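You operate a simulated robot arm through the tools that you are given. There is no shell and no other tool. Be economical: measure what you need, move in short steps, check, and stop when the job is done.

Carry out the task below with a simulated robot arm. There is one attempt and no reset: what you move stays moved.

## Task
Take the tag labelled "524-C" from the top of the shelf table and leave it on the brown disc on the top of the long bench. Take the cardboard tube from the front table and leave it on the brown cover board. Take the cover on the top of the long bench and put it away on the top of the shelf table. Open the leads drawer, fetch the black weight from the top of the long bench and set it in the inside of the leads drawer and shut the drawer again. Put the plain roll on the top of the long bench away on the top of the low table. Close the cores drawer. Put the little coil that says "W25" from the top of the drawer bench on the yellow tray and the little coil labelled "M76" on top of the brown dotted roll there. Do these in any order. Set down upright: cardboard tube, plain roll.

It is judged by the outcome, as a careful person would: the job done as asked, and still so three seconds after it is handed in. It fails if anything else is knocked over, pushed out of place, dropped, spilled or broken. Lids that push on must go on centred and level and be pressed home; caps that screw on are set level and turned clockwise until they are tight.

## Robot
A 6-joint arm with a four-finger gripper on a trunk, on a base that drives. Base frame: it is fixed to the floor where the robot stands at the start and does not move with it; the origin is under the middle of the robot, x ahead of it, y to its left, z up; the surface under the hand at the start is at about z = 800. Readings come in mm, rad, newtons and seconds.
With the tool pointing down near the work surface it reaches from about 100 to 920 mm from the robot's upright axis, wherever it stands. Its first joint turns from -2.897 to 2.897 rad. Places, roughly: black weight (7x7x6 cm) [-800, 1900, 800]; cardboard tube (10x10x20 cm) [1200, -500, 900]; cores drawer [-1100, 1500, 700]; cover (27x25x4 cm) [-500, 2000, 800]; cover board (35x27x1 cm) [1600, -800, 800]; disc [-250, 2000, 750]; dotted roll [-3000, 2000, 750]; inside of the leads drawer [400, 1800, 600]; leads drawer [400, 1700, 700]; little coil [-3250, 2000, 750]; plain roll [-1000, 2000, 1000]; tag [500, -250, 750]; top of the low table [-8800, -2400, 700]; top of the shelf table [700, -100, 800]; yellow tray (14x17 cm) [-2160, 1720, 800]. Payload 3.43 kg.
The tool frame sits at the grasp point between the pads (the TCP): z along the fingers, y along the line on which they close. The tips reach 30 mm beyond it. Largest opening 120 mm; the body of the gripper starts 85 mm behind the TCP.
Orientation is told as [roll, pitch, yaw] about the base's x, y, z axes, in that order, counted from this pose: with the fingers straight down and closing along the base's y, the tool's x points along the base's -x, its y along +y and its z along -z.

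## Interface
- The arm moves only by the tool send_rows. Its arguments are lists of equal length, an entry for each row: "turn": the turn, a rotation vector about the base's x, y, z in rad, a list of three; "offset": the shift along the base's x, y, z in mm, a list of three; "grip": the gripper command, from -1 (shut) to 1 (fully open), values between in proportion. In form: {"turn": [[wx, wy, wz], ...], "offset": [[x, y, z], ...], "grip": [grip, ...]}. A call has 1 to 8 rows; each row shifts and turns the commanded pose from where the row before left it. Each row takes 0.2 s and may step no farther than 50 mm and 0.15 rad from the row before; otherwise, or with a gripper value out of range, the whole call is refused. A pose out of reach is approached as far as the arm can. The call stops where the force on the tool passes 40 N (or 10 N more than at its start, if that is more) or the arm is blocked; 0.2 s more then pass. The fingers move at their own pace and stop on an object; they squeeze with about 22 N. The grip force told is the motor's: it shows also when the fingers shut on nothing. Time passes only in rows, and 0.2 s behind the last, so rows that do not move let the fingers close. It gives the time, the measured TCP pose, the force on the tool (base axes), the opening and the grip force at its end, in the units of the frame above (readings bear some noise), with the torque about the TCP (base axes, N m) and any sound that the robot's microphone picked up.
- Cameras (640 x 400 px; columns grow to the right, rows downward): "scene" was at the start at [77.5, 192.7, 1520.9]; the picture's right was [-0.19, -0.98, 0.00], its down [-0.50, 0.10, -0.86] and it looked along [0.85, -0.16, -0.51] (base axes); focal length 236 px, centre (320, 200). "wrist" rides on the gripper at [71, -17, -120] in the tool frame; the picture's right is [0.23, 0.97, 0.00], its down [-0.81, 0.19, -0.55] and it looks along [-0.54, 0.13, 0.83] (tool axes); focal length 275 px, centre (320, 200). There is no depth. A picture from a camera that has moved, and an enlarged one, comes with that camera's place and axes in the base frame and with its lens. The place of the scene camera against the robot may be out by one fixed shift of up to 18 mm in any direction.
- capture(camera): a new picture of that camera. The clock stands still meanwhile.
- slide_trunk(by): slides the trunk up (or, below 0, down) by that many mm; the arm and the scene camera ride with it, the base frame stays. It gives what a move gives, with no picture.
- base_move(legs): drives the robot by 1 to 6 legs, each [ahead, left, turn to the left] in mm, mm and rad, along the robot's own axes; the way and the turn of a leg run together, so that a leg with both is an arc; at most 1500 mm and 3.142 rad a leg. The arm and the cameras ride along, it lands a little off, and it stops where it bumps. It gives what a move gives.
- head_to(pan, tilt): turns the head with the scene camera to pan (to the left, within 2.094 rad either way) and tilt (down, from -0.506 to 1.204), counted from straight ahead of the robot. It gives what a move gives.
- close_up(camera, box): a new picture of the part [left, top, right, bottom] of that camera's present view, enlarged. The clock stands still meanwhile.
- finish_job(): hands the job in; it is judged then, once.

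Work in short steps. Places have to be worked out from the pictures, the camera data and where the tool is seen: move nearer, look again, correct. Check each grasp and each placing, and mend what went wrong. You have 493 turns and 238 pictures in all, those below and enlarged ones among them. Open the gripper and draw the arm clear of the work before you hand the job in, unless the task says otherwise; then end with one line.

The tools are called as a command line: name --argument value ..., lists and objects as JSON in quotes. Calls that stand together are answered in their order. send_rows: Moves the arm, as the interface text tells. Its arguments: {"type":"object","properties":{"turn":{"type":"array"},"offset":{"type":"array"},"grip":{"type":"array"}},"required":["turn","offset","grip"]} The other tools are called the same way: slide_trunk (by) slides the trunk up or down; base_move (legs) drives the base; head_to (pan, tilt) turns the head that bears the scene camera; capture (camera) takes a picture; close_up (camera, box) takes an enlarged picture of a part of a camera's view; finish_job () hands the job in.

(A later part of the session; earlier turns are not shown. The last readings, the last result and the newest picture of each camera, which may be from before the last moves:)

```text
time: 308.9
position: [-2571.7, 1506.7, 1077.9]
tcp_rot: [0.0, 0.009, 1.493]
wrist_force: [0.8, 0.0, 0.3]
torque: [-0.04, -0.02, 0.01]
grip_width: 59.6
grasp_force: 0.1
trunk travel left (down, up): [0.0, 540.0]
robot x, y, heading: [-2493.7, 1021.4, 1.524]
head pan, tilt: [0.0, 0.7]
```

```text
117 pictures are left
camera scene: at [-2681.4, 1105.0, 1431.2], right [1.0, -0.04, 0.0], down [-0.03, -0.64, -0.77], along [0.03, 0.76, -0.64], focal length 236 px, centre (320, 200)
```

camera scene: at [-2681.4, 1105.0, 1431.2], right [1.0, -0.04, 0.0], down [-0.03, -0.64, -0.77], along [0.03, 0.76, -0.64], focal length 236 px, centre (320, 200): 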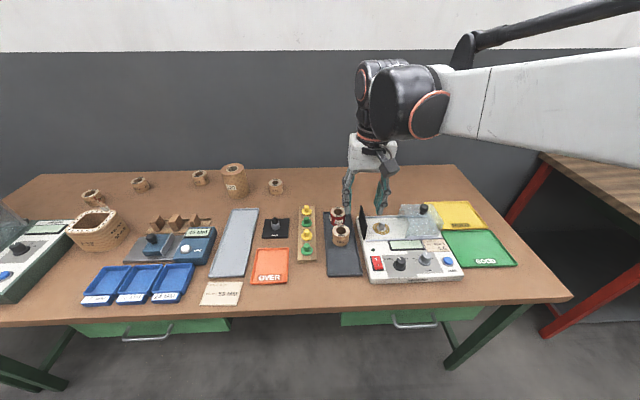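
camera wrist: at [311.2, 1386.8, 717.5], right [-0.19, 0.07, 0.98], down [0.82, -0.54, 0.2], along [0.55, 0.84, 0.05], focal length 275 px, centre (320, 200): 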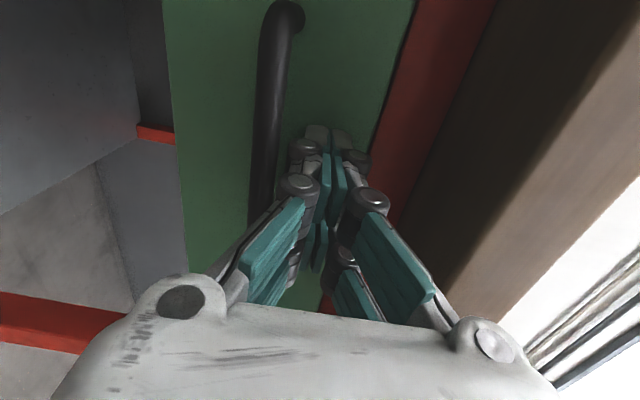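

Several little coils are seen; enlarge to read the labels.

close_up --camera "scene" --box '[70, 155, 190, 230]'

close_up --camera "scene" --box '[180, 150, 300, 225]'

close_up --camera "scene" --box '[290, 185, 410, 260]'

```text
5.33 times, centred on (130, 192) of scene
camera zoom: at [-2681.4, 1105.0, 1431.2], right [1.0, -0.04, 0.0], down [-0.03, -0.64, -0.77], along [0.03, 0.76, -0.64], focal length 1258 px, centre (1333, 240)
```

zoom: 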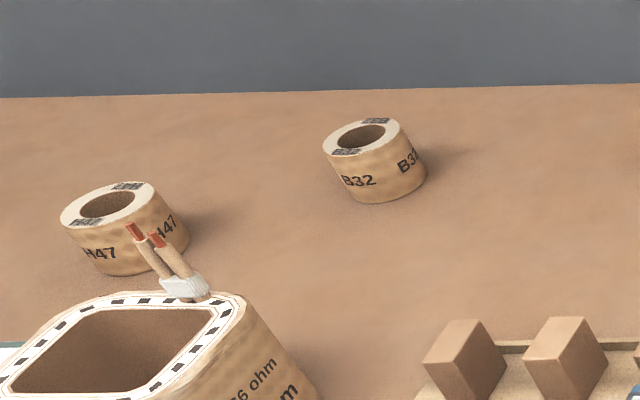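

```text
5.33 times, centred on (240, 188) of scene
camera zoom: at [-2681.4, 1105.0, 1431.2], right [1.0, -0.04, 0.0], down [-0.03, -0.64, -0.77], along [0.03, 0.76, -0.64], focal length 1258 px, centre (747, 267)
```

zoom: 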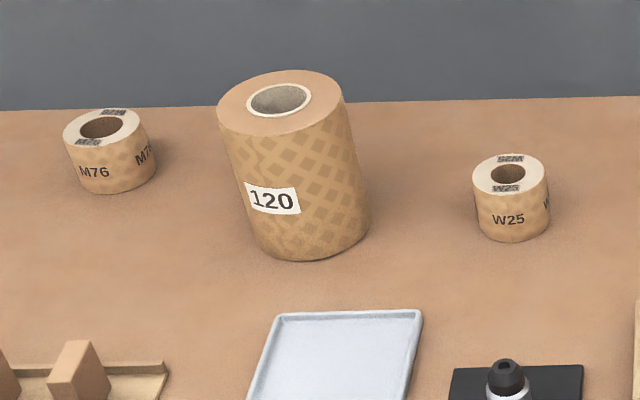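

```text
5.33 times, centred on (350, 222) of scene
camera zoom: at [-2681.4, 1105.0, 1431.2], right [1.0, -0.04, 0.0], down [-0.03, -0.64, -0.77], along [0.03, 0.76, -0.64], focal length 1258 px, centre (160, 80)
```

zoom: 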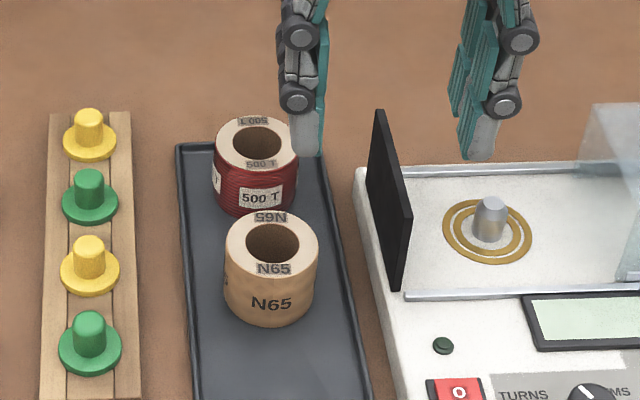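

M76, W25 and the dotted roll "120" identified. First W25 (≈(−2850,1870)): shift the base slightly and bring the hand over to look.

base_move --legs '[[75, 90, 0.045]]'

send_rows --turn '[[0, 0, 0.03], [0, 0, 0], [0, 0, 0], [0, 0, 0], [0, 0, 0]]' --offset '[[-38, 30, 0], [-38, 30, 0], [-38, 30, 0], [-38, 30, 0], [-38, 30, 0]]' --grip '[0.5, 0.5, 0.5, 0.5, 0.5]'

capture --camera "wrist"

capture --camera "scene"

```text
time: 310.1
position: [-2683.0, 1577.2, 1078.0]
tcp_rot: [-0.001, 0.008, 1.537]
wrist_force: [0.0, 0.6, 0.1]
torque: [0.01, 0.02, -0.01]
grip_width: 60.2
grasp_force: 0.0
trunk travel left (down, up): [0.0, 540.0]
robot x, y, heading: [-2584.1, 1097.7, 1.57]
head pan, tilt: [0.0, 0.7]
```

```text
time: 311.3
position: [-2875.9, 1728.0, 1077.4]
tcp_rot: [0.0, 0.007, 1.569]
wrist_force: [0.0, -0.6, 0.5]
torque: [0.02, 0.04, 0.02]
grip_width: 89.9
grasp_force: 0.0
trunk travel left (down, up): [0.0, 540.0]
robot x, y, heading: [-2583.4, 1096.0, 1.573]
head pan, tilt: [0.0, 0.7]
```

```text
113 pictures are left
camera wrist: at [-2858.2, 1657.4, 1199.2], right [-0.97, -0.23, 0.0], down [-0.19, 0.82, 0.55], along [-0.13, 0.53, -0.84], focal length 275 px, centre (320, 200)
```

wrist: 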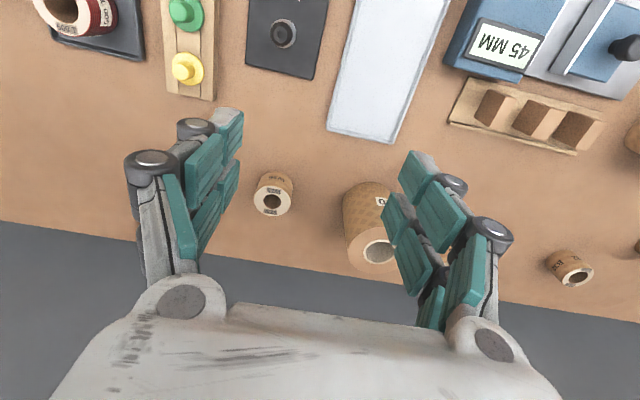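

```text
112 pictures are left
camera scene: at [-2775.3, 1170.7, 1431.1], right [1.0, 0.0, 0.0], down [0.0, -0.64, -0.76], along [0.0, 0.76, -0.64], focal length 236 px, centre (320, 200)
```

scene: 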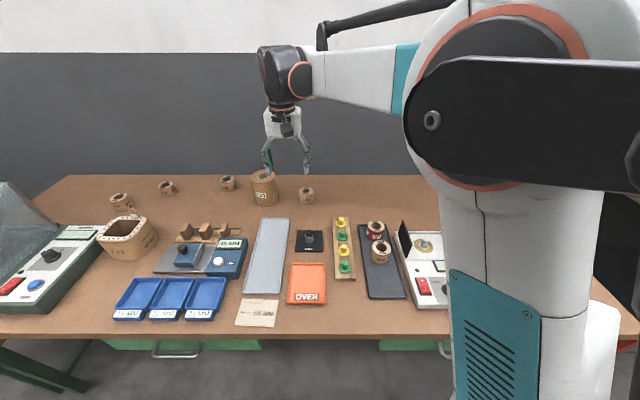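

W25 near (−2842, 1898). Move above and lower for a closer look.

send_rows --turn '[[0, 0, 0], [0, 0, 0], [0, 0, 0], [0, 0, 0], [0, 0, 0]]' --offset '[[7, 35, -25], [7, 35, -25], [7, 35, -25], [7, 30, -25], [4, 10, -10]]' --grip '[0.5, 0.5, 0.5, 0.5, 0.5]'

capture --camera "wrist"

```text
time: 312.5
position: [-2842.0, 1872.1, 965.4]
tcp_rot: [-0.001, 0.009, 1.57]
wrist_force: [0.6, 0.6, -0.8]
torque: [0.01, -0.01, 0.01]
grip_width: 89.7
grasp_force: 0.0
trunk travel left (down, up): [0.0, 540.0]
robot x, y, heading: [-2583.7, 1094.8, 1.572]
head pan, tilt: [0.0, 0.7]
```

```text
111 pictures are left
camera wrist: at [-2824.5, 1801.1, 1087.4], right [-0.97, -0.23, 0.0], down [-0.19, 0.82, 0.55], along [-0.13, 0.53, -0.84], focal length 275 px, centre (320, 200)
```

wrist: 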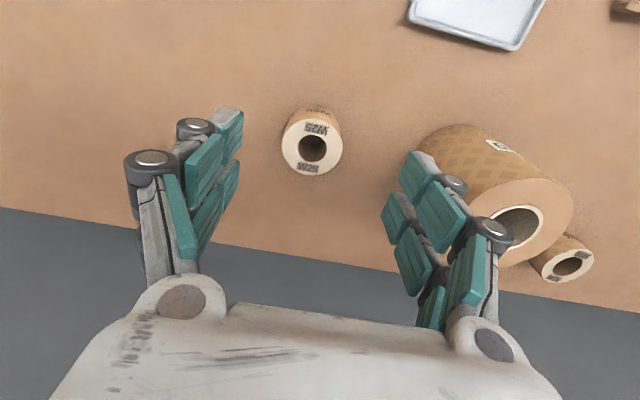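

W25: top centre (−2841, 1893, 861), diameter ≈54. Descend and grip.

send_rows --turn '[[0, 0, 0], [0, 0, 0], [0, 0, 0], [0, 0, 0], [0, 0, 0], [0, 0, 0], [0, 0, 0]]' --offset '[[1, 21, -20], [0, 0, -40], [0, 0, -35], [0, 0, -10], [0, 0, 0], [0, 0, 0], [0, 0, 0]]' --grip '[0.5, 0.5, 0.5, 0.5, -0.3, -0.3, -0.3]'

capture --camera "wrist"

```text
time: 314.1
position: [-2839.2, 1892.8, 862.2]
tcp_rot: [0.0, 0.006, 1.569]
wrist_force: [-0.7, 0.2, 0.7]
torque: [-0.02, 0.01, -0.03]
grip_width: 56.7
grasp_force: 21.6
trunk travel left (down, up): [0.0, 540.0]
robot x, y, heading: [-2582.7, 1098.9, 1.57]
head pan, tilt: [0.0, 0.7]
```

```text
110 pictures are left
camera wrist: at [-2822.4, 1821.3, 983.5], right [-0.97, -0.23, 0.0], down [-0.19, 0.82, 0.55], along [-0.13, 0.53, -0.84], focal length 275 px, centre (320, 200)
```

wrist: 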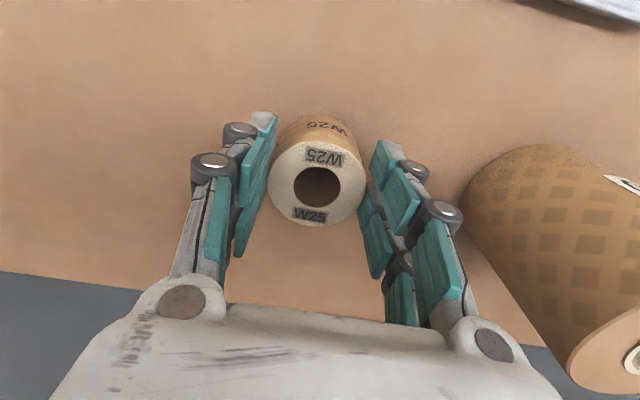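

Gripped. Lift and carry towards the yellow tray.

send_rows --turn '[[0, 0, 0], [0, 0, 0], [0, 0, 0], [0, 0, 0], [0, 0, 0], [0, 0, 0], [0, 0, 0], [0, 0, 0]]' --offset '[[0, 0, 20], [0, 0, 40], [0, 0, 45], [0, 0, 45], [0, 0, 40], [45, -20, 0], [45, -20, 0], [45, -20, 0]]' --grip '[-0.3, -0.3, -0.3, -0.3, -0.3, -0.3, -0.3, -0.3]'

send_rows --turn '[[0, 0, 0], [0, 0, 0], [0, 0, 0], [0, 0, 0], [0, 0, 0], [0, 0, 0], [0, 0, 0], [0, 0, 0]]' --offset '[[45, -20, 0], [48, -10, 0], [48, -10, 0], [48, -10, 0], [48, -10, 0], [48, -5, 0], [48, -5, 0], [48, 0, 0]]' --grip '[-0.3, -0.3, -0.3, -0.3, -0.3, -0.3, -0.3, -0.3]'

capture --camera "wrist"

capture --camera "scene"

```text
time: 315.9
position: [-2703.2, 1834.1, 1050.6]
tcp_rot: [0.0, 0.009, 1.568]
wrist_force: [-0.9, 0.8, -1.3]
torque: [-0.06, -0.07, 0.02]
grip_width: 56.3
grasp_force: 22.2
trunk travel left (down, up): [0.0, 540.0]
robot x, y, heading: [-2582.0, 1095.6, 1.566]
head pan, tilt: [0.0, 0.7]
```

```text
time: 317.7
position: [-2327.1, 1762.4, 1054.5]
tcp_rot: [-0.001, 0.006, 1.569]
wrist_force: [-0.9, -0.3, -1.4]
torque: [0.0, -0.04, 0.0]
grip_width: 56.4
grasp_force: 22.1
trunk travel left (down, up): [0.0, 540.0]
robot x, y, heading: [-2582.6, 1096.4, 1.573]
head pan, tilt: [0.0, 0.7]
```

```text
109 pictures are left
camera wrist: at [-2310.0, 1691.4, 1176.1], right [-0.97, -0.23, 0.0], down [-0.19, 0.82, 0.55], along [-0.13, 0.53, -0.84], focal length 275 px, centre (320, 200)
```

wrist: 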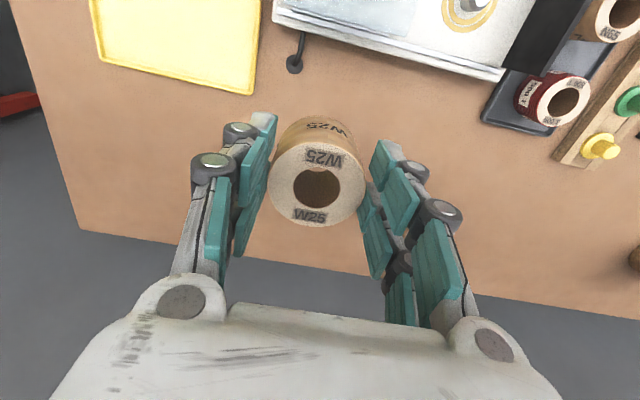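

```text
108 pictures are left
camera scene: at [-2775.2, 1170.7, 1431.1], right [1.0, 0.0, 0.0], down [0.0, -0.64, -0.76], along [0.0, 0.76, -0.64], focal length 236 px, centre (320, 200)
```

scene: 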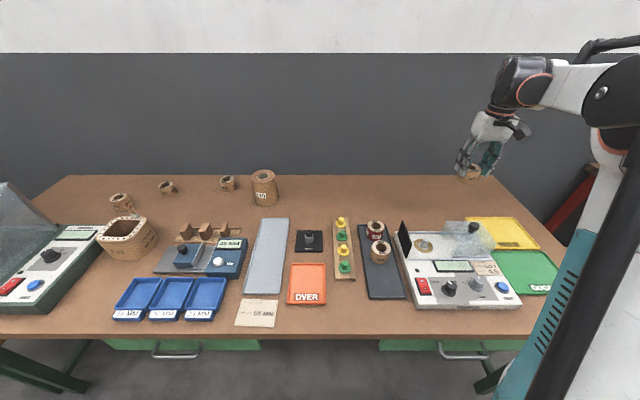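

Tray spans x −2237…−2060, y ≈1650…1791. Move above its centre and look.

send_rows --turn '[[0, 0, 0], [0, 0, 0], [0, 0, 0], [0, 0, 0], [0, 0, 0], [0, 0, 0]]' --offset '[[48, -7, 0], [48, -7, 0], [48, -7, 0], [44, -4, 0], [0, 0, -45], [0, 0, -45]]' --grip '[-0.3, -0.3, -0.3, -0.3, -0.3, -0.3]'

capture --camera "wrist"

close_up --camera "scene" --box '[390, 150, 590, 275]'

```text
time: 319.1
position: [-2137.1, 1738.3, 962.1]
tcp_rot: [0.001, 0.007, 1.568]
wrist_force: [-0.7, 0.1, -1.9]
torque: [0.02, -0.04, 0.03]
grip_width: 56.5
grasp_force: 22.0
trunk travel left (down, up): [0.0, 540.0]
robot x, y, heading: [-2582.8, 1094.5, 1.574]
head pan, tilt: [0.0, 0.7]
```

```text
107 pictures are left
camera wrist: at [-2119.8, 1666.3, 1084.2], right [-0.97, -0.23, 0.0], down [-0.19, 0.82, 0.55], along [-0.13, 0.53, -0.84], focal length 275 px, centre (320, 200)
```

wrist: 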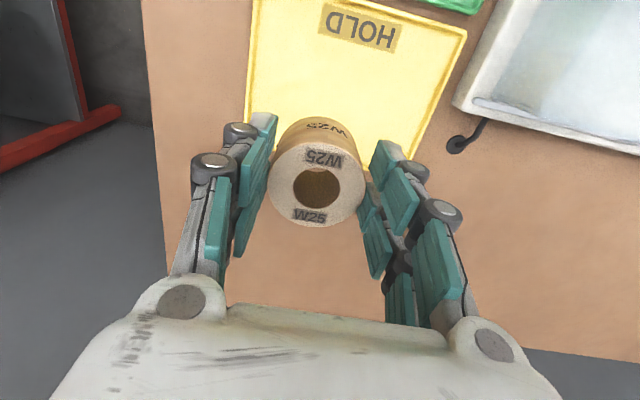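

```text
3.20 times, centred on (490, 212) of scene
camera zoom: at [-2775.0, 1170.8, 1431.1], right [1.0, 0.0, 0.0], down [0.0, -0.64, -0.76], along [0.0, 0.76, -0.64], focal length 755 px, centre (-224, 160)
```

zoom: 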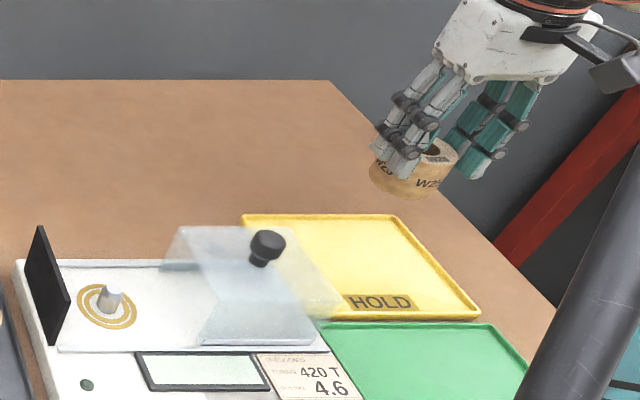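

Centre over the tray (−2151, 1722) and lower until contact.

send_rows --turn '[[0, 0, 0], [0, 0, 0], [0, 0, 0], [0, 0, 0], [0, 0, 0], [0, 0, 0], [0, 0, 0], [0, 0, 0]]' --offset '[[-14, -15, -20], [0, 0, -40], [0, 0, -25], [0, 0, -6], [0, 0, -4], [0, 0, -4], [0, 0, -3], [0, 0, -3]]' --grip '[-0.3, -0.3, -0.3, -0.3, -0.3, -0.3, -0.3, -0.3]'

capture --camera "wrist"

```text
time: 320.9
position: [-2149.9, 1722.3, 859.6]
tcp_rot: [-0.001, 0.007, 1.566]
wrist_force: [2.1, -1.0, 17.8]
torque: [0.1, -0.09, -0.12]
grip_width: 56.7
grasp_force: 22.6
trunk travel left (down, up): [0.0, 540.0]
robot x, y, heading: [-2582.1, 1095.8, 1.572]
head pan, tilt: [0.0, 0.7]
```

```text
105 pictures are left
camera wrist: at [-2133.6, 1650.5, 981.1], right [-0.97, -0.23, 0.0], down [-0.19, 0.82, 0.55], along [-0.13, 0.53, -0.84], focal length 275 px, centre (320, 200)
```

wrist: 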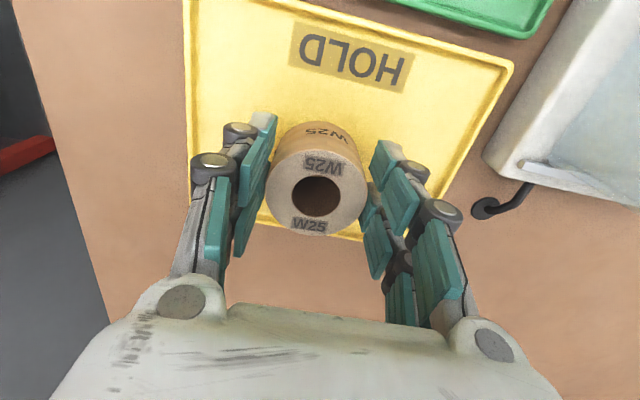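

Coil rests within the tray. Release and rise.

send_rows --turn '[[0, 0, 0], [0, 0, 0], [0, 0, 0], [0, 0, 0], [0, 0, 0], [0, 0, 0]]' --offset '[[0, 0, 1], [0, 0, 0], [0, 0, 20], [0, 0, 45], [0, 0, 45], [0, 0, 45]]' --grip '[0, 0.3, 0.3, 0.3, 0.3, 0.3]'

capture --camera "wrist"

```text
time: 322.3
position: [-2150.4, 1722.7, 1013.7]
tcp_rot: [0.0, 0.009, 1.568]
wrist_force: [0.0, 0.0, -1.1]
torque: [-0.02, 0.02, -0.01]
grip_width: 78.1
grasp_force: 0.1
trunk travel left (down, up): [0.0, 540.0]
robot x, y, heading: [-2585.0, 1092.1, 1.574]
head pan, tilt: [0.0, 0.7]
```

```text
104 pictures are left
camera wrist: at [-2132.1, 1651.3, 1136.0], right [-0.97, -0.23, 0.0], down [-0.19, 0.82, 0.55], along [-0.13, 0.53, -0.84], focal length 275 px, centre (320, 200)
```

wrist: 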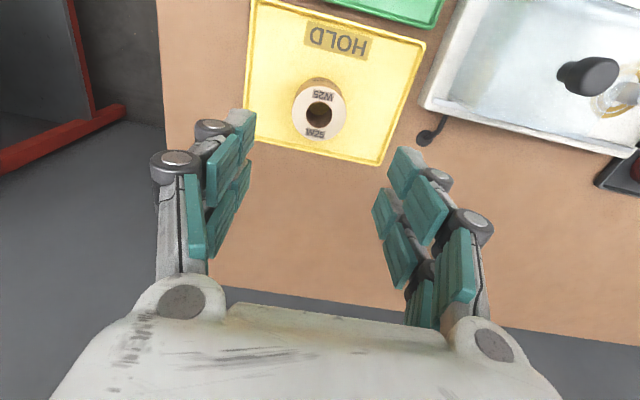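

W25 done. Now shift left for M76 and the dotted roll: retract the arm a bit and move the base 400 mm left.

send_rows --turn '[[0, 0, 0], [0, 0, 0], [0, 0, 0], [0, 0, 0], [0, 0, 0], [0, 0, 0], [0, 0, 0], [0, 0, 0]]' --offset '[[0, 0, 45], [-40, -15, 25], [-45, -20, 0], [-45, -20, 0], [-45, -20, 0], [-45, -20, 0], [-45, -20, 0], [-45, -20, 0]]' --grip '[0.3, 0.3, 0.3, 0.3, 0.3, 0.3, 0.3, 0.3]'

base_move --legs '[[0, 430, 0]]'

send_rows --turn '[[0, 0, 0], [0, 0, 0], [0, 0, 0], [0, 0, 0], [0, 0, 0], [0, 0, 0], [0, 0, 0], [0, 0, 0]]' --offset '[[-40, 20, 15], [-40, 20, 15], [-40, 20, 15], [-40, 20, 15], [-40, 20, 0], [-40, 20, 0], [-40, 20, 0], [-40, 20, 0]]' --grip '[0.5, 0.5, 0.5, 0.5, 0.5, 0.5, 0.5, 0.5]'

capture --camera "wrist"

```text
time: 324.1
position: [-2459.1, 1585.9, 1084.3]
tcp_rot: [0.0, 0.006, 1.568]
wrist_force: [-0.3, 0.6, -0.2]
torque: [-0.02, 0.03, -0.03]
grip_width: 77.9
grasp_force: 0.1
trunk travel left (down, up): [0.0, 540.0]
robot x, y, heading: [-2580.6, 1096.2, 1.572]
head pan, tilt: [0.0, 0.7]
```

```text
time: 326.8
position: [-2893.8, 1585.4, 1084.2]
tcp_rot: [-0.001, 0.009, 1.563]
wrist_force: [-0.5, -1.0, -0.1]
torque: [0.0, 0.01, -0.02]
grip_width: 78.0
grasp_force: 0.1
trunk travel left (down, up): [0.0, 540.0]
robot x, y, heading: [-3018.1, 1097.3, 1.574]
head pan, tilt: [0.0, 0.7]
```

```text
time: 328.6
position: [-3208.8, 1749.4, 1144.1]
tcp_rot: [0.001, 0.007, 1.565]
wrist_force: [0.1, 0.3, 0.0]
torque: [0.03, 0.02, 0.03]
grip_width: 89.9
grasp_force: 0.1
trunk travel left (down, up): [0.0, 540.0]
robot x, y, heading: [-3016.7, 1100.3, 1.567]
head pan, tilt: [0.0, 0.7]
```

```text
103 pictures are left
camera wrist: at [-3191.5, 1677.3, 1265.3], right [-0.97, -0.22, 0.0], down [-0.19, 0.82, 0.55], along [-0.12, 0.53, -0.84], focal length 275 px, centre (320, 200)
```

wrist: 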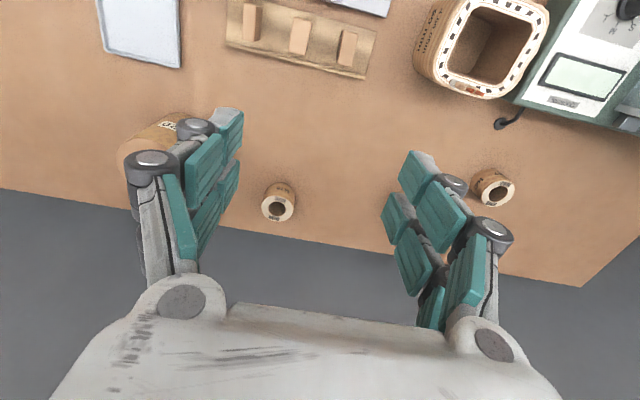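

M76 at about (−3179, 1962). Move above it (avoiding the dotted roll) and check.

send_rows --turn '[[0, 0, 0], [0, 0, 0], [0, 0, 0], [0, 0, 0], [0, 0, 0], [0, 0, 0], [0, 0, 0]]' --offset '[[4, 38, -20], [4, 38, -25], [4, 38, -25], [4, 38, -25], [4, 28, -30], [4, 0, -30], [0, 0, -20]]' --grip '[0.5, 0.5, 0.5, 0.5, 0.5, 0.5, 0.5]'

capture --camera "wrist"

```text
time: 330.2
position: [-3190.1, 1925.2, 970.6]
tcp_rot: [-0.001, 0.006, 1.563]
wrist_force: [-0.3, -1.0, 0.3]
torque: [0.02, 0.03, -0.02]
grip_width: 90.1
grasp_force: 0.0
trunk travel left (down, up): [0.0, 540.0]
robot x, y, heading: [-3021.3, 1097.9, 1.569]
head pan, tilt: [0.0, 0.7]
```

```text
102 pictures are left
camera wrist: at [-3173.0, 1853.5, 1091.6], right [-0.97, -0.22, 0.0], down [-0.19, 0.82, 0.55], along [-0.12, 0.53, -0.84], focal length 275 px, centre (320, 200)
```

wrist: 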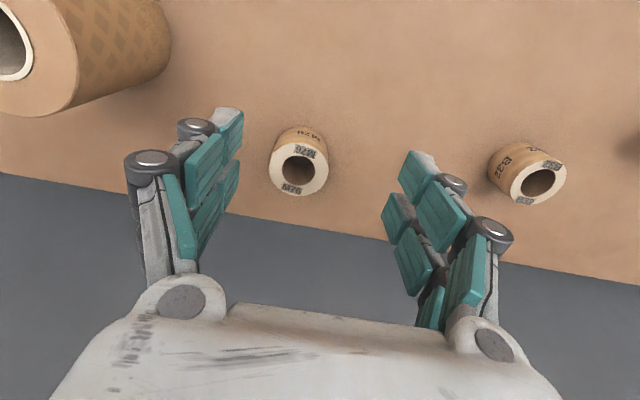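

M76 top centre ≈ (−3181, 1971). Move over, descend and grip.

send_rows --turn '[[0, 0, 0], [0, 0, 0], [0, 0, 0], [0, 0, 0]]' --offset '[[9, 23, 0], [0, 23, 0], [0, 0, -40], [0, 0, 0]]' --grip '[0.5, 0.5, 0.5, 0.5]'

capture --camera "wrist"

```text
time: 331.2
position: [-3179.3, 1969.3, 928.9]
tcp_rot: [0.0, 0.009, 1.564]
wrist_force: [-0.1, 0.1, 0.0]
torque: [0.02, -0.02, -0.02]
grip_width: 90.1
grasp_force: 0.1
trunk travel left (down, up): [0.0, 540.0]
robot x, y, heading: [-3017.5, 1094.2, 1.567]
head pan, tilt: [0.0, 0.7]
```

```text
101 pictures are left
camera wrist: at [-3162.3, 1898.2, 1050.3], right [-0.97, -0.22, 0.0], down [-0.19, 0.82, 0.55], along [-0.12, 0.53, -0.84], focal length 275 px, centre (320, 200)
```

wrist: 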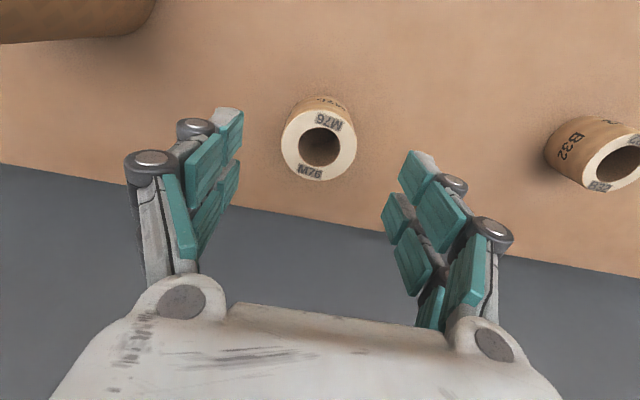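

send_rows --turn '[[0, 0, 0], [0, 0, 0], [0, 0, 0], [0, 0, 0], [0, 0, 0], [0, 0, 0]]' --offset '[[0, 1, -35], [0, 0, -25], [0, 0, -7], [0, 0, 0], [0, 0, 0], [0, 0, 0]]' --grip '[0.5, 0.5, 0.5, -0.3, -0.3, -0.3]'

send_rows --turn '[[0, 0, 0], [0, 0, 0], [0, 0, 0], [0, 0, 0], [0, 0, 0], [0, 0, 0], [0, 0, 0]]' --offset '[[0, 0, 20], [0, 0, 40], [0, 0, 45], [0, 0, 45], [0, 0, 45], [0, 0, 45], [0, -45, 0]]' --grip '[-0.3, -0.3, -0.3, -0.3, -0.3, -0.3, -0.3]'

capture --camera "wrist"

capture --camera "scene"

```text
time: 332.6
position: [-3178.9, 1973.6, 863.3]
tcp_rot: [-0.001, 0.008, 1.565]
wrist_force: [-0.7, 0.2, 0.8]
torque: [-0.04, 0.07, 0.0]
grip_width: 59.1
grasp_force: 22.1
trunk travel left (down, up): [0.0, 540.0]
robot x, y, heading: [-3024.9, 1095.5, 1.568]
head pan, tilt: [0.0, 0.7]
```

```text
time: 334.2
position: [-3177.3, 1905.4, 1064.7]
tcp_rot: [0.0, 0.008, 1.566]
wrist_force: [-0.1, -1.2, -1.0]
torque: [0.04, 0.05, -0.01]
grip_width: 59.3
grasp_force: 21.6
out of reach, approached as far as the arm can: row 4, 5, 6
trunk travel left (down, up): [0.0, 540.0]
robot x, y, heading: [-3018.4, 1097.5, 1.571]
head pan, tilt: [0.0, 0.7]
```

```text
100 pictures are left
camera wrist: at [-3159.3, 1833.7, 1186.2], right [-0.97, -0.22, 0.0], down [-0.19, 0.82, 0.55], along [-0.12, 0.53, -0.84], focal length 275 px, centre (320, 200)
```

wrist: 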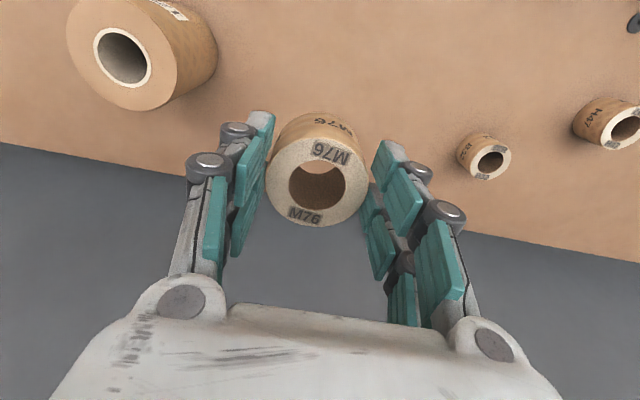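

```text
99 pictures are left
camera scene: at [-3210.0, 1170.0, 1431.6], right [1.0, 0.0, 0.0], down [0.0, -0.64, -0.77], along [0.0, 0.77, -0.64], focal length 236 px, centre (320, 200)
```

scene: 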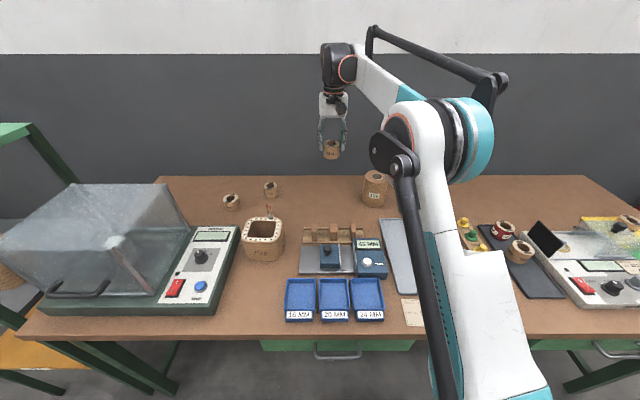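

Roll top centre triangulated: (−3001, 1894, 923). Move M76 above it.

send_rows --turn '[[0, 0, 0], [0, 0, 0], [0, 0, 0], [0, 0, 0], [0, 0, 0]]' --offset '[[44, -3, 0], [44, -3, 0], [44, -3, 0], [44, -3, 0], [0, 0, -30]]' --grip '[-0.3, -0.3, -0.3, -0.3, -0.3]'

capture --camera "wrist"

close_up --camera "scene" --box '[310, 100, 450, 188]'

```text
time: 335.4
position: [-2997.0, 1894.0, 1030.0]
tcp_rot: [0.001, 0.008, 1.563]
wrist_force: [1.4, -0.7, -1.2]
torque: [0.02, 0.08, 0.03]
grip_width: 59.2
grasp_force: 22.1
trunk travel left (down, up): [0.0, 540.0]
robot x, y, heading: [-3021.8, 1095.0, 1.568]
head pan, tilt: [0.0, 0.7]
```

```text
98 pictures are left
camera wrist: at [-2980.1, 1822.4, 1151.1], right [-0.97, -0.22, 0.0], down [-0.19, 0.82, 0.55], along [-0.12, 0.53, -0.84], focal length 275 px, centre (320, 200)
```

wrist: 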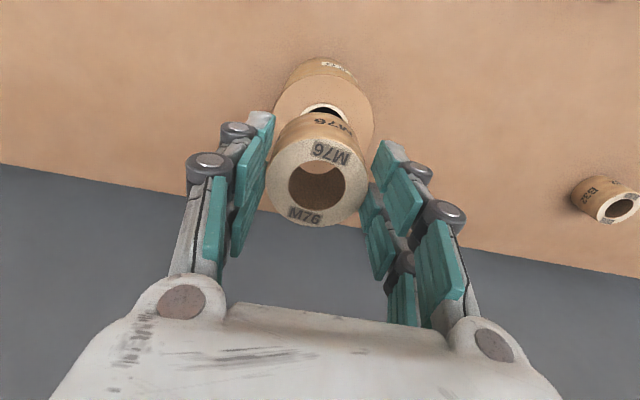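

```text
4.55 times, centred on (380, 144) of scene
camera zoom: at [-3210.1, 1171.6, 1431.2], right [1.0, 0.0, 0.0], down [0.0, -0.64, -0.76], along [0.0, 0.76, -0.64], focal length 1072 px, centre (47, 454)
```

zoom: 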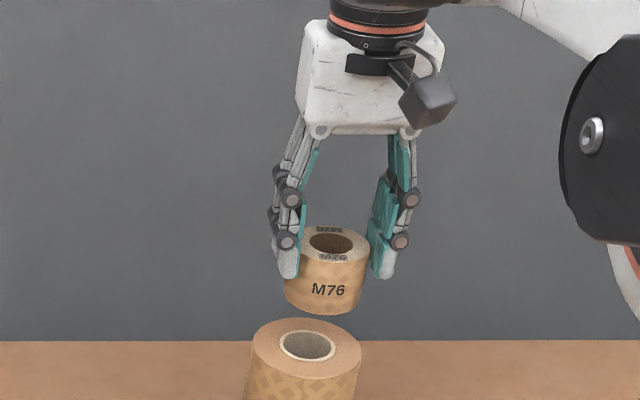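

Aligned over the roll. Lower with a check just above contact.

send_rows --turn '[[0, 0, 0], [0, 0, 0], [0, 0, 0]]' --offset '[[-2, 0, -35], [0, 0, -18], [0, 0, 0]]' --grip '[-0.3, -0.3, -0.3]'

capture --camera "wrist"

close_up --camera "scene" --box '[320, 130, 420, 193]'

```text
time: 336.2
position: [-2999.0, 1894.1, 978.0]
tcp_rot: [0.0, 0.007, 1.564]
wrist_force: [0.1, 1.6, 17.6]
torque: [0.19, -0.01, 0.01]
grip_width: 59.5
grasp_force: 22.0
trunk travel left (down, up): [0.0, 540.0]
robot x, y, heading: [-3021.7, 1100.5, 1.571]
head pan, tilt: [0.0, 0.7]
```

```text
96 pictures are left
camera wrist: at [-2981.5, 1821.3, 1099.9], right [-0.97, -0.22, 0.0], down [-0.19, 0.82, 0.55], along [-0.12, 0.53, -0.84], focal length 275 px, centre (320, 200)
```

wrist: 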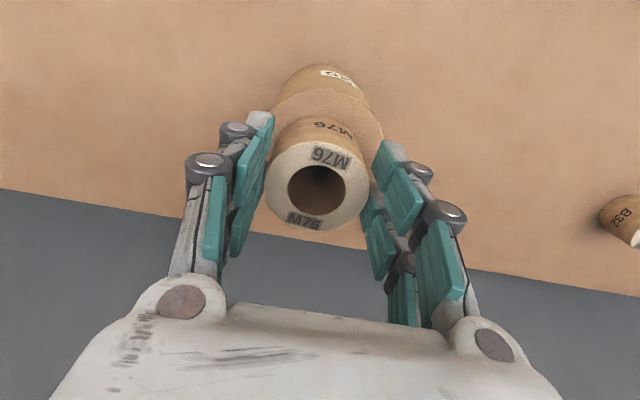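

```text
6.35 times, centred on (370, 162) of scene
camera zoom: at [-3210.6, 1170.3, 1431.4], right [1.0, 0.0, 0.0], down [0.0, -0.64, -0.77], along [0.0, 0.77, -0.64], focal length 1497 px, centre (2, 444)
```

zoom: 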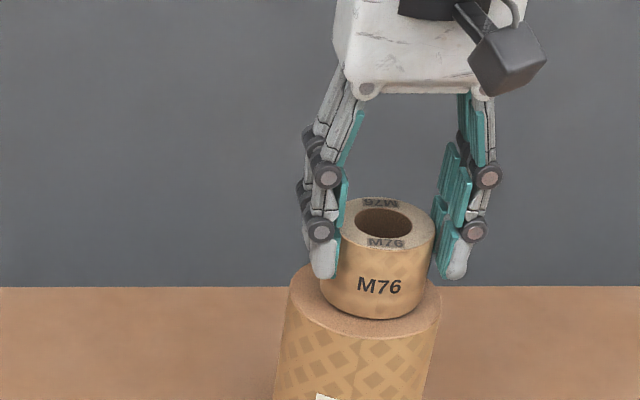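

Contact on the roll top; offset looks about 6 mm right/far. I lift 4 mm, shift, set down again.

send_rows --turn '[[0, 0, 0], [0, 0, 0], [0, 0, 0], [0, 0, 0], [0, 0, 0]]' --offset '[[0, 0, 7], [-6, -6, 0], [0, 0, -4], [0, 0, -2], [0, 0, -1]]' --grip '[-0.3, -0.3, -0.3, -0.3, -0.3]'

close_up --camera "scene" --box '[320, 130, 420, 193]'

```text
time: 337.4
position: [-3005.2, 1884.2, 978.0]
tcp_rot: [0.0, 0.008, 1.563]
wrist_force: [3.1, 5.3, 17.1]
torque: [0.34, -0.11, -0.05]
grip_width: 59.5
grasp_force: 21.8
trunk travel left (down, up): [0.0, 540.0]
robot x, y, heading: [-3024.3, 1096.9, 1.573]
head pan, tilt: [0.0, 0.7]
```

```text
6.35 times, centred on (370, 162) of scene
camera zoom: at [-3210.3, 1170.8, 1431.5], right [1.0, 0.0, 0.0], down [0.0, -0.64, -0.77], along [0.0, 0.77, -0.64], focal length 1497 px, centre (2, 444)
```

zoom: 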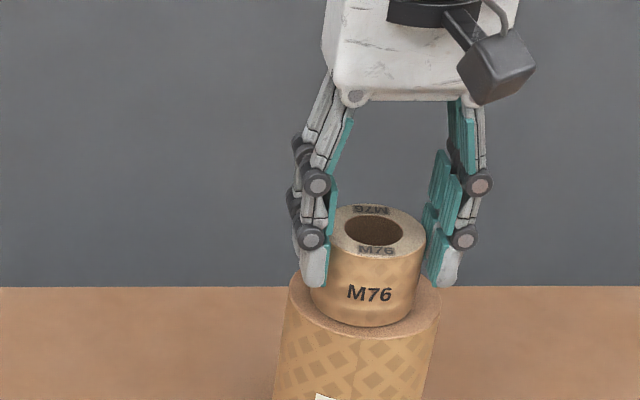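

Well centred now. Release and rise.

send_rows --turn '[[0, 0, 0], [0, 0, 0], [0, 0, 0], [0, 0, 0], [0, 0, 0], [0, 0, 0], [0, 0, 0]]' --offset '[[0, 0, 1], [0, 0, 0], [0, 0, 20], [0, 0, 40], [0, -20, 40], [0, -45, 10], [0, -45, 0]]' --grip '[0.05, 0.3, 0.3, 0.3, 0.3, 0.3, 0.3]'

close_up --camera "scene" --box '[300, 120, 440, 208]'

```text
time: 339.0
position: [-3012.8, 1774.2, 1088.1]
tcp_rot: [0.0, 0.006, 1.563]
wrist_force: [0.5, 0.2, -0.2]
torque: [-0.03, -0.02, 0.04]
grip_width: 78.0
grasp_force: 0.1
trunk travel left (down, up): [0.0, 540.0]
robot x, y, heading: [-3022.3, 1096.2, 1.568]
head pan, tilt: [0.0, 0.7]
```

```text
4.55 times, centred on (370, 164) of scene
camera zoom: at [-3210.6, 1171.7, 1431.2], right [1.0, 0.0, 0.0], down [0.0, -0.64, -0.77], along [0.0, 0.77, -0.64], focal length 1072 px, centre (93, 364)
```

zoom: 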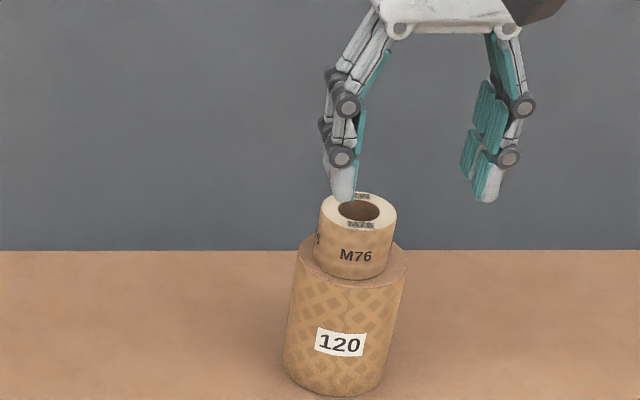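

M76 stands on the dotted roll. Lastly the plain roll "150": retract and drive back along to the long bench.

send_rows --turn '[[0, 0, 0], [0, 0, 0], [0, 0, 0], [0, 0, 0]]' --offset '[[0, -45, 10], [0, -45, 10], [0, -45, 10], [0, -45, 0]]' --grip '[0.3, 0.3, 0.3, 0.3]'

base_move --legs '[[-130, 0, 0], [0, -1200, 0], [0, -940, 0]]'

capture --camera "scene"

```text
time: 340.0
position: [-3008.3, 1594.7, 1114.3]
tcp_rot: [0.001, 0.007, 1.564]
wrist_force: [0.5, 0.1, 0.0]
torque: [-0.05, 0.01, 0.02]
grip_width: 78.0
grasp_force: 0.1
trunk travel left (down, up): [0.0, 540.0]
robot x, y, heading: [-3019.1, 1094.7, 1.566]
head pan, tilt: [0.0, 0.7]
```

```text
time: 351.5
position: [-888.4, 1513.5, 1114.3]
tcp_rot: [0.001, 0.006, 1.609]
wrist_force: [-0.6, 0.5, -0.8]
torque: [0.0, -0.01, 0.01]
grip_width: 78.1
grasp_force: 0.1
trunk travel left (down, up): [0.0, 540.0]
robot x, y, heading: [-874.7, 1014.7, 1.61]
head pan, tilt: [0.0, 0.7]
```

```text
92 pictures are left
camera scene: at [-1068.5, 1079.7, 1431.2], right [1.0, 0.04, 0.0], down [0.03, -0.64, -0.76], along [-0.03, 0.76, -0.64], focal length 236 px, centre (320, 200)
```

scene: 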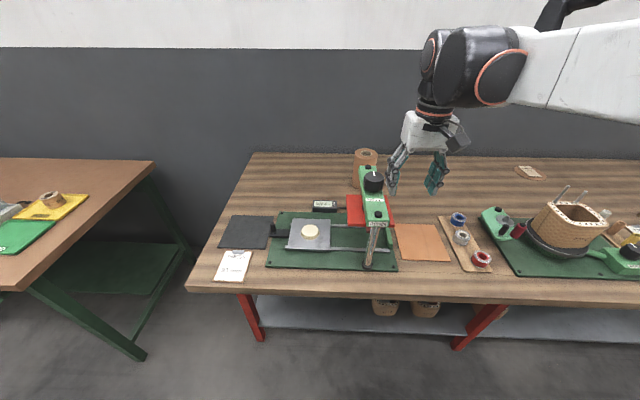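

Approach the bench and bring the hand above the roll's vicinity to measure it.

base_move --legs '[[165, 0, -0.04]]'

send_rows --turn '[[0, 0, 0], [0, 0, 0], [0, 0, 0]]' --offset '[[-35, 30, 15], [-35, 30, 15], [-20, 30, 0]]' --grip '[1, 1, 1]'

capture --camera "wrist"

```text
time: 352.9
position: [-871.4, 1675.1, 1114.6]
tcp_rot: [0.001, 0.008, 1.568]
wrist_force: [-0.1, 0.1, -0.6]
torque: [0.0, 0.0, 0.01]
grip_width: 77.8
grasp_force: 0.0
trunk travel left (down, up): [0.0, 540.0]
robot x, y, heading: [-878.0, 1175.7, 1.575]
head pan, tilt: [0.0, 0.7]
```

```text
time: 353.7
position: [-962.1, 1766.6, 1145.6]
tcp_rot: [0.001, 0.007, 1.568]
wrist_force: [-0.1, 0.0, -0.1]
torque: [0.02, 0.01, 0.0]
grip_width: 119.9
grasp_force: 0.1
trunk travel left (down, up): [0.0, 540.0]
robot x, y, heading: [-876.6, 1175.5, 1.578]
head pan, tilt: [0.0, 0.7]
```

```text
91 pictures are left
camera wrist: at [-944.6, 1695.4, 1266.8], right [-0.97, -0.23, 0.0], down [-0.19, 0.82, 0.55], along [-0.13, 0.53, -0.84], focal length 275 px, centre (320, 200)
```

wrist: 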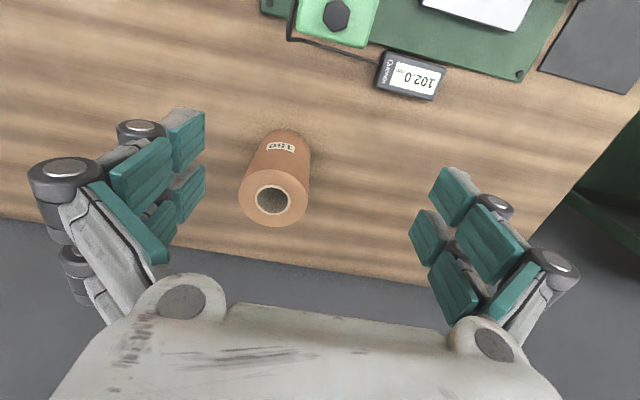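

Roll: top centre (−931, 1896), z≈969, diameter ≈88. Move above it and check.

send_rows --turn '[[0, 0, 0], [0, 0, 0], [0, 0, 0], [0, 0, 0], [0, 0, 0]]' --offset '[[10, 43, 0], [10, 43, -20], [10, 42, -25], [0, 0, -35], [0, 0, -35]]' --grip '[1, 1, 1, 1, 1]'

capture --camera "wrist"

```text
time: 354.9
position: [-933.5, 1892.8, 1028.8]
tcp_rot: [-0.001, 0.006, 1.57]
wrist_force: [0.2, -0.4, -0.6]
torque: [0.03, -0.02, 0.0]
grip_width: 119.8
grasp_force: 0.1
trunk travel left (down, up): [0.0, 540.0]
robot x, y, heading: [-880.5, 1175.5, 1.575]
head pan, tilt: [0.0, 0.7]
```

```text
90 pictures are left
camera wrist: at [-915.7, 1820.9, 1151.7], right [-0.97, -0.23, 0.0], down [-0.19, 0.82, 0.55], along [-0.13, 0.53, -0.84], focal length 275 px, centre (320, 200)
```

wrist: 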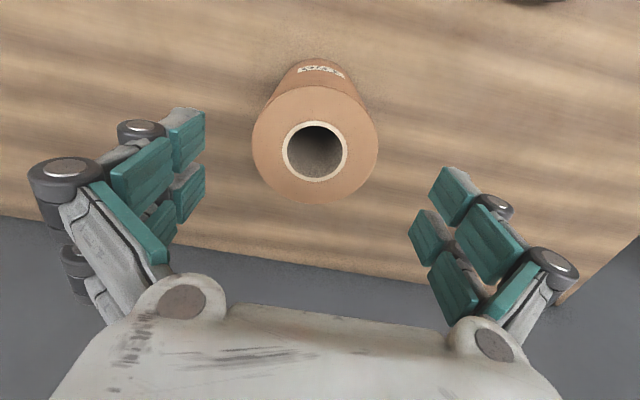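

Aligned. Descend around the roll and grip.

send_rows --turn '[[0, 0, 0], [0, 0, 0], [0, 0, 0], [0, 0, 0], [0, 0, 0], [0, 0, 0]]' --offset '[[3, 1, -35], [0, 0, -35], [0, 0, -30], [0, 0, 0], [0, 0, 0], [0, 0, 0]]' --grip '[1, 1, 1, 0.2, 0.2, 0.2]'

send_rows --turn '[[0, 0, 0], [0, 0, 0], [0, 0, 0]]' --offset '[[0, 0, 15], [0, 0, 30], [0, 0, 40]]' --grip '[0.2, 0.2, 0.2]'

capture --camera "wrist"

```text
time: 356.3
position: [-929.8, 1892.5, 928.7]
tcp_rot: [-0.001, 0.006, 1.57]
wrist_force: [-4.3, -1.4, 4.0]
torque: [0.08, 0.73, 0.16]
grip_width: 88.9
grasp_force: 21.9
trunk travel left (down, up): [0.0, 540.0]
robot x, y, heading: [-878.0, 1172.8, 1.576]
head pan, tilt: [0.0, 0.7]
```

```text
time: 357.1
position: [-930.2, 1891.6, 1014.4]
tcp_rot: [-0.001, 0.01, 1.568]
wrist_force: [0.0, 0.6, -5.9]
torque: [-0.07, -0.04, -0.02]
grip_width: 88.8
grasp_force: 21.9
trunk travel left (down, up): [0.0, 540.0]
robot x, y, heading: [-881.8, 1175.4, 1.574]
head pan, tilt: [0.0, 0.7]
```

```text
89 pictures are left
camera wrist: at [-912.4, 1820.7, 1136.3], right [-0.97, -0.23, 0.0], down [-0.19, 0.82, 0.55], along [-0.13, 0.53, -0.84], focal length 275 px, centre (320, 200)
```

wrist: 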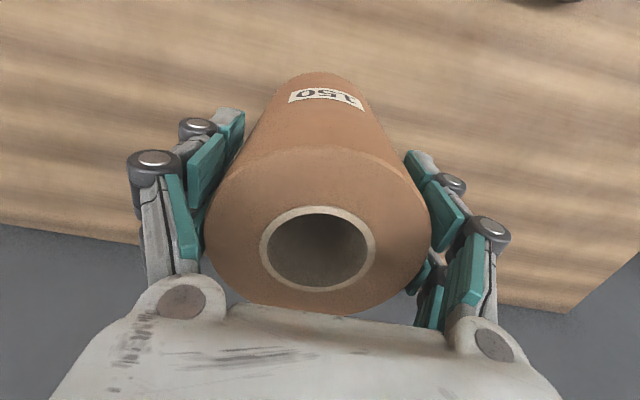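

Roll held. Raise it well above the press and retract.

send_rows --turn '[[0, 0, 0], [0, 0, 0], [0, 0, 0], [0, 0, 0], [0, 0, 0], [0, 0, 0], [0, 0, 0], [0, 0, 0]]' --offset '[[0, 0, 45], [0, 0, 45], [0, 0, 45], [0, -10, 45], [5, -45, 10], [8, -45, 0], [8, -45, 0], [8, -45, 0]]' --grip '[0.2, 0.2, 0.2, 0.2, 0.2, 0.2, 0.2, 0.2]'

send_rows --turn '[[0, 0, 0], [0, 0, 0]]' --offset '[[8, -45, 0], [8, -45, 0]]' --grip '[0.2, 0.2]'

base_move --legs '[[-250, 0, 0], [0, 0, 1.57]]'

head_to --pan 0.0 --tilt 0.3

capture --camera "scene"

```text
time: 358.9
position: [-896.8, 1702.1, 1203.5]
tcp_rot: [-0.002, 0.007, 1.571]
wrist_force: [0.1, 0.1, -6.6]
torque: [-0.04, 0.0, -0.01]
grip_width: 88.9
grasp_force: 22.2
trunk travel left (down, up): [0.0, 540.0]
robot x, y, heading: [-877.9, 1171.1, 1.574]
head pan, tilt: [0.0, 0.7]
```

```text
time: 359.5
position: [-879.7, 1614.4, 1204.1]
tcp_rot: [0.001, 0.007, 1.569]
wrist_force: [-0.4, -0.2, -7.5]
torque: [-0.05, 0.01, -0.03]
grip_width: 88.9
grasp_force: 21.7
trunk travel left (down, up): [0.0, 540.0]
robot x, y, heading: [-875.9, 1178.6, 1.576]
head pan, tilt: [0.0, 0.7]
```

```text
time: 365.1
position: [-1316.8, 938.7, 1204.1]
tcp_rot: [-0.001, 0.009, 3.104]
wrist_force: [-1.1, -0.1, -5.4]
torque: [0.02, -0.05, -0.02]
grip_width: 88.9
grasp_force: 22.1
trunk travel left (down, up): [0.0, 540.0]
robot x, y, heading: [-879.1, 924.6, 3.11]
head pan, tilt: [0.0, 0.7]
```

```text
time: 365.9
position: [-1317.9, 939.4, 1202.8]
tcp_rot: [0.001, 0.008, 3.105]
wrist_force: [0.2, 0.6, -6.2]
torque: [-0.03, -0.07, -0.01]
grip_width: 89.0
grasp_force: 22.3
trunk travel left (down, up): [0.0, 540.0]
robot x, y, heading: [-882.3, 922.6, 3.108]
head pan, tilt: [0.0, 0.3]
```

```text
88 pictures are left
camera scene: at [-948.3, 737.6, 1467.2], right [0.03, 1.0, 0.0], down [0.3, -0.01, -0.95], along [-0.95, 0.03, -0.3], focal length 236 px, centre (320, 200)
```

scene: 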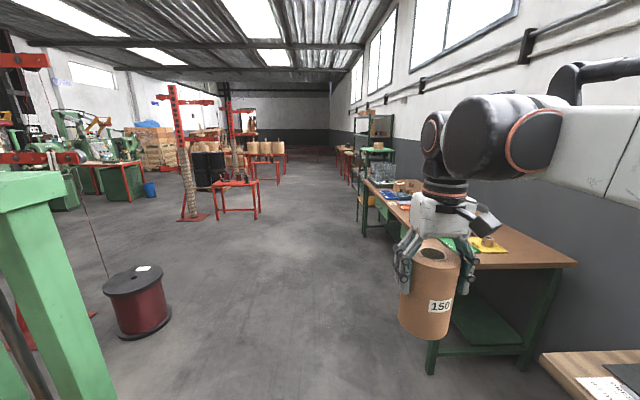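

The corridor ahead is clear. Drive ~3.6 m along it and look again.

base_move --legs '[[0, 0, 0.045], [1450, 0, 0], [1450, 0, 0], [700, 0, 0]]'

capture --camera "scene"

```text
time: 384.2
position: [-4997.2, 689.6, 1203.8]
tcp_rot: [0.002, 0.009, -3.07]
wrist_force: [-0.4, 0.3, -5.1]
torque: [0.02, -0.03, -0.03]
grip_width: 88.8
grasp_force: 22.0
trunk travel left (down, up): [0.0, 540.0]
robot x, y, heading: [-4558.4, 720.2, -3.07]
head pan, tilt: [0.0, 0.3]
```

```text
87 pictures are left
camera scene: at [-4608.7, 527.3, 1467.3], right [-0.08, 1.0, 0.0], down [0.3, 0.02, -0.96], along [-0.95, -0.07, -0.3], focal length 236 px, centre (320, 200)
```

scene: 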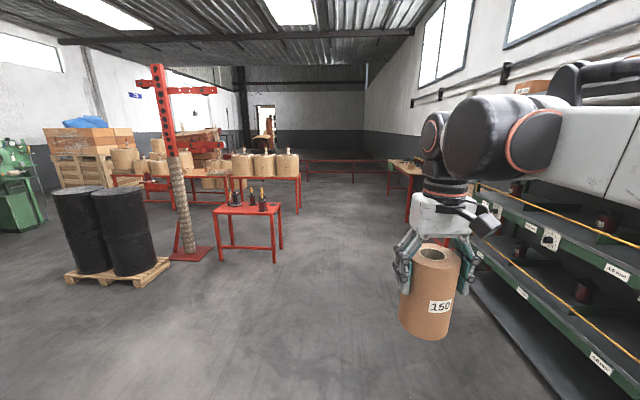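

Zoom towards where the low table should be (left, far).

close_up --camera "scene" --box '[100, 120, 340, 270]'

```text
2.67 times, centred on (220, 195) of scene
camera zoom: at [-4608.7, 527.3, 1467.3], right [-0.08, 1.0, 0.0], down [0.3, 0.02, -0.96], along [-0.95, -0.07, -0.3], focal length 629 px, centre (587, 213)
```

zoom: 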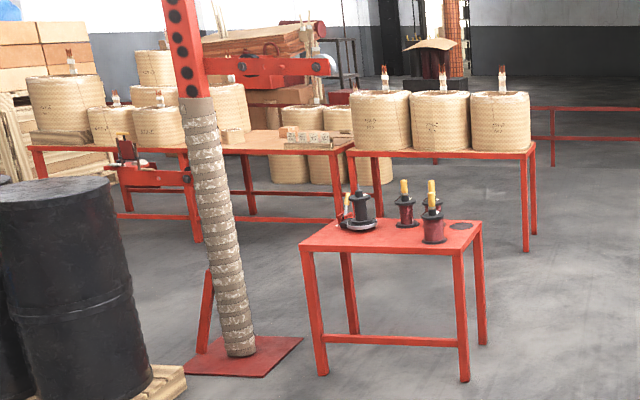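

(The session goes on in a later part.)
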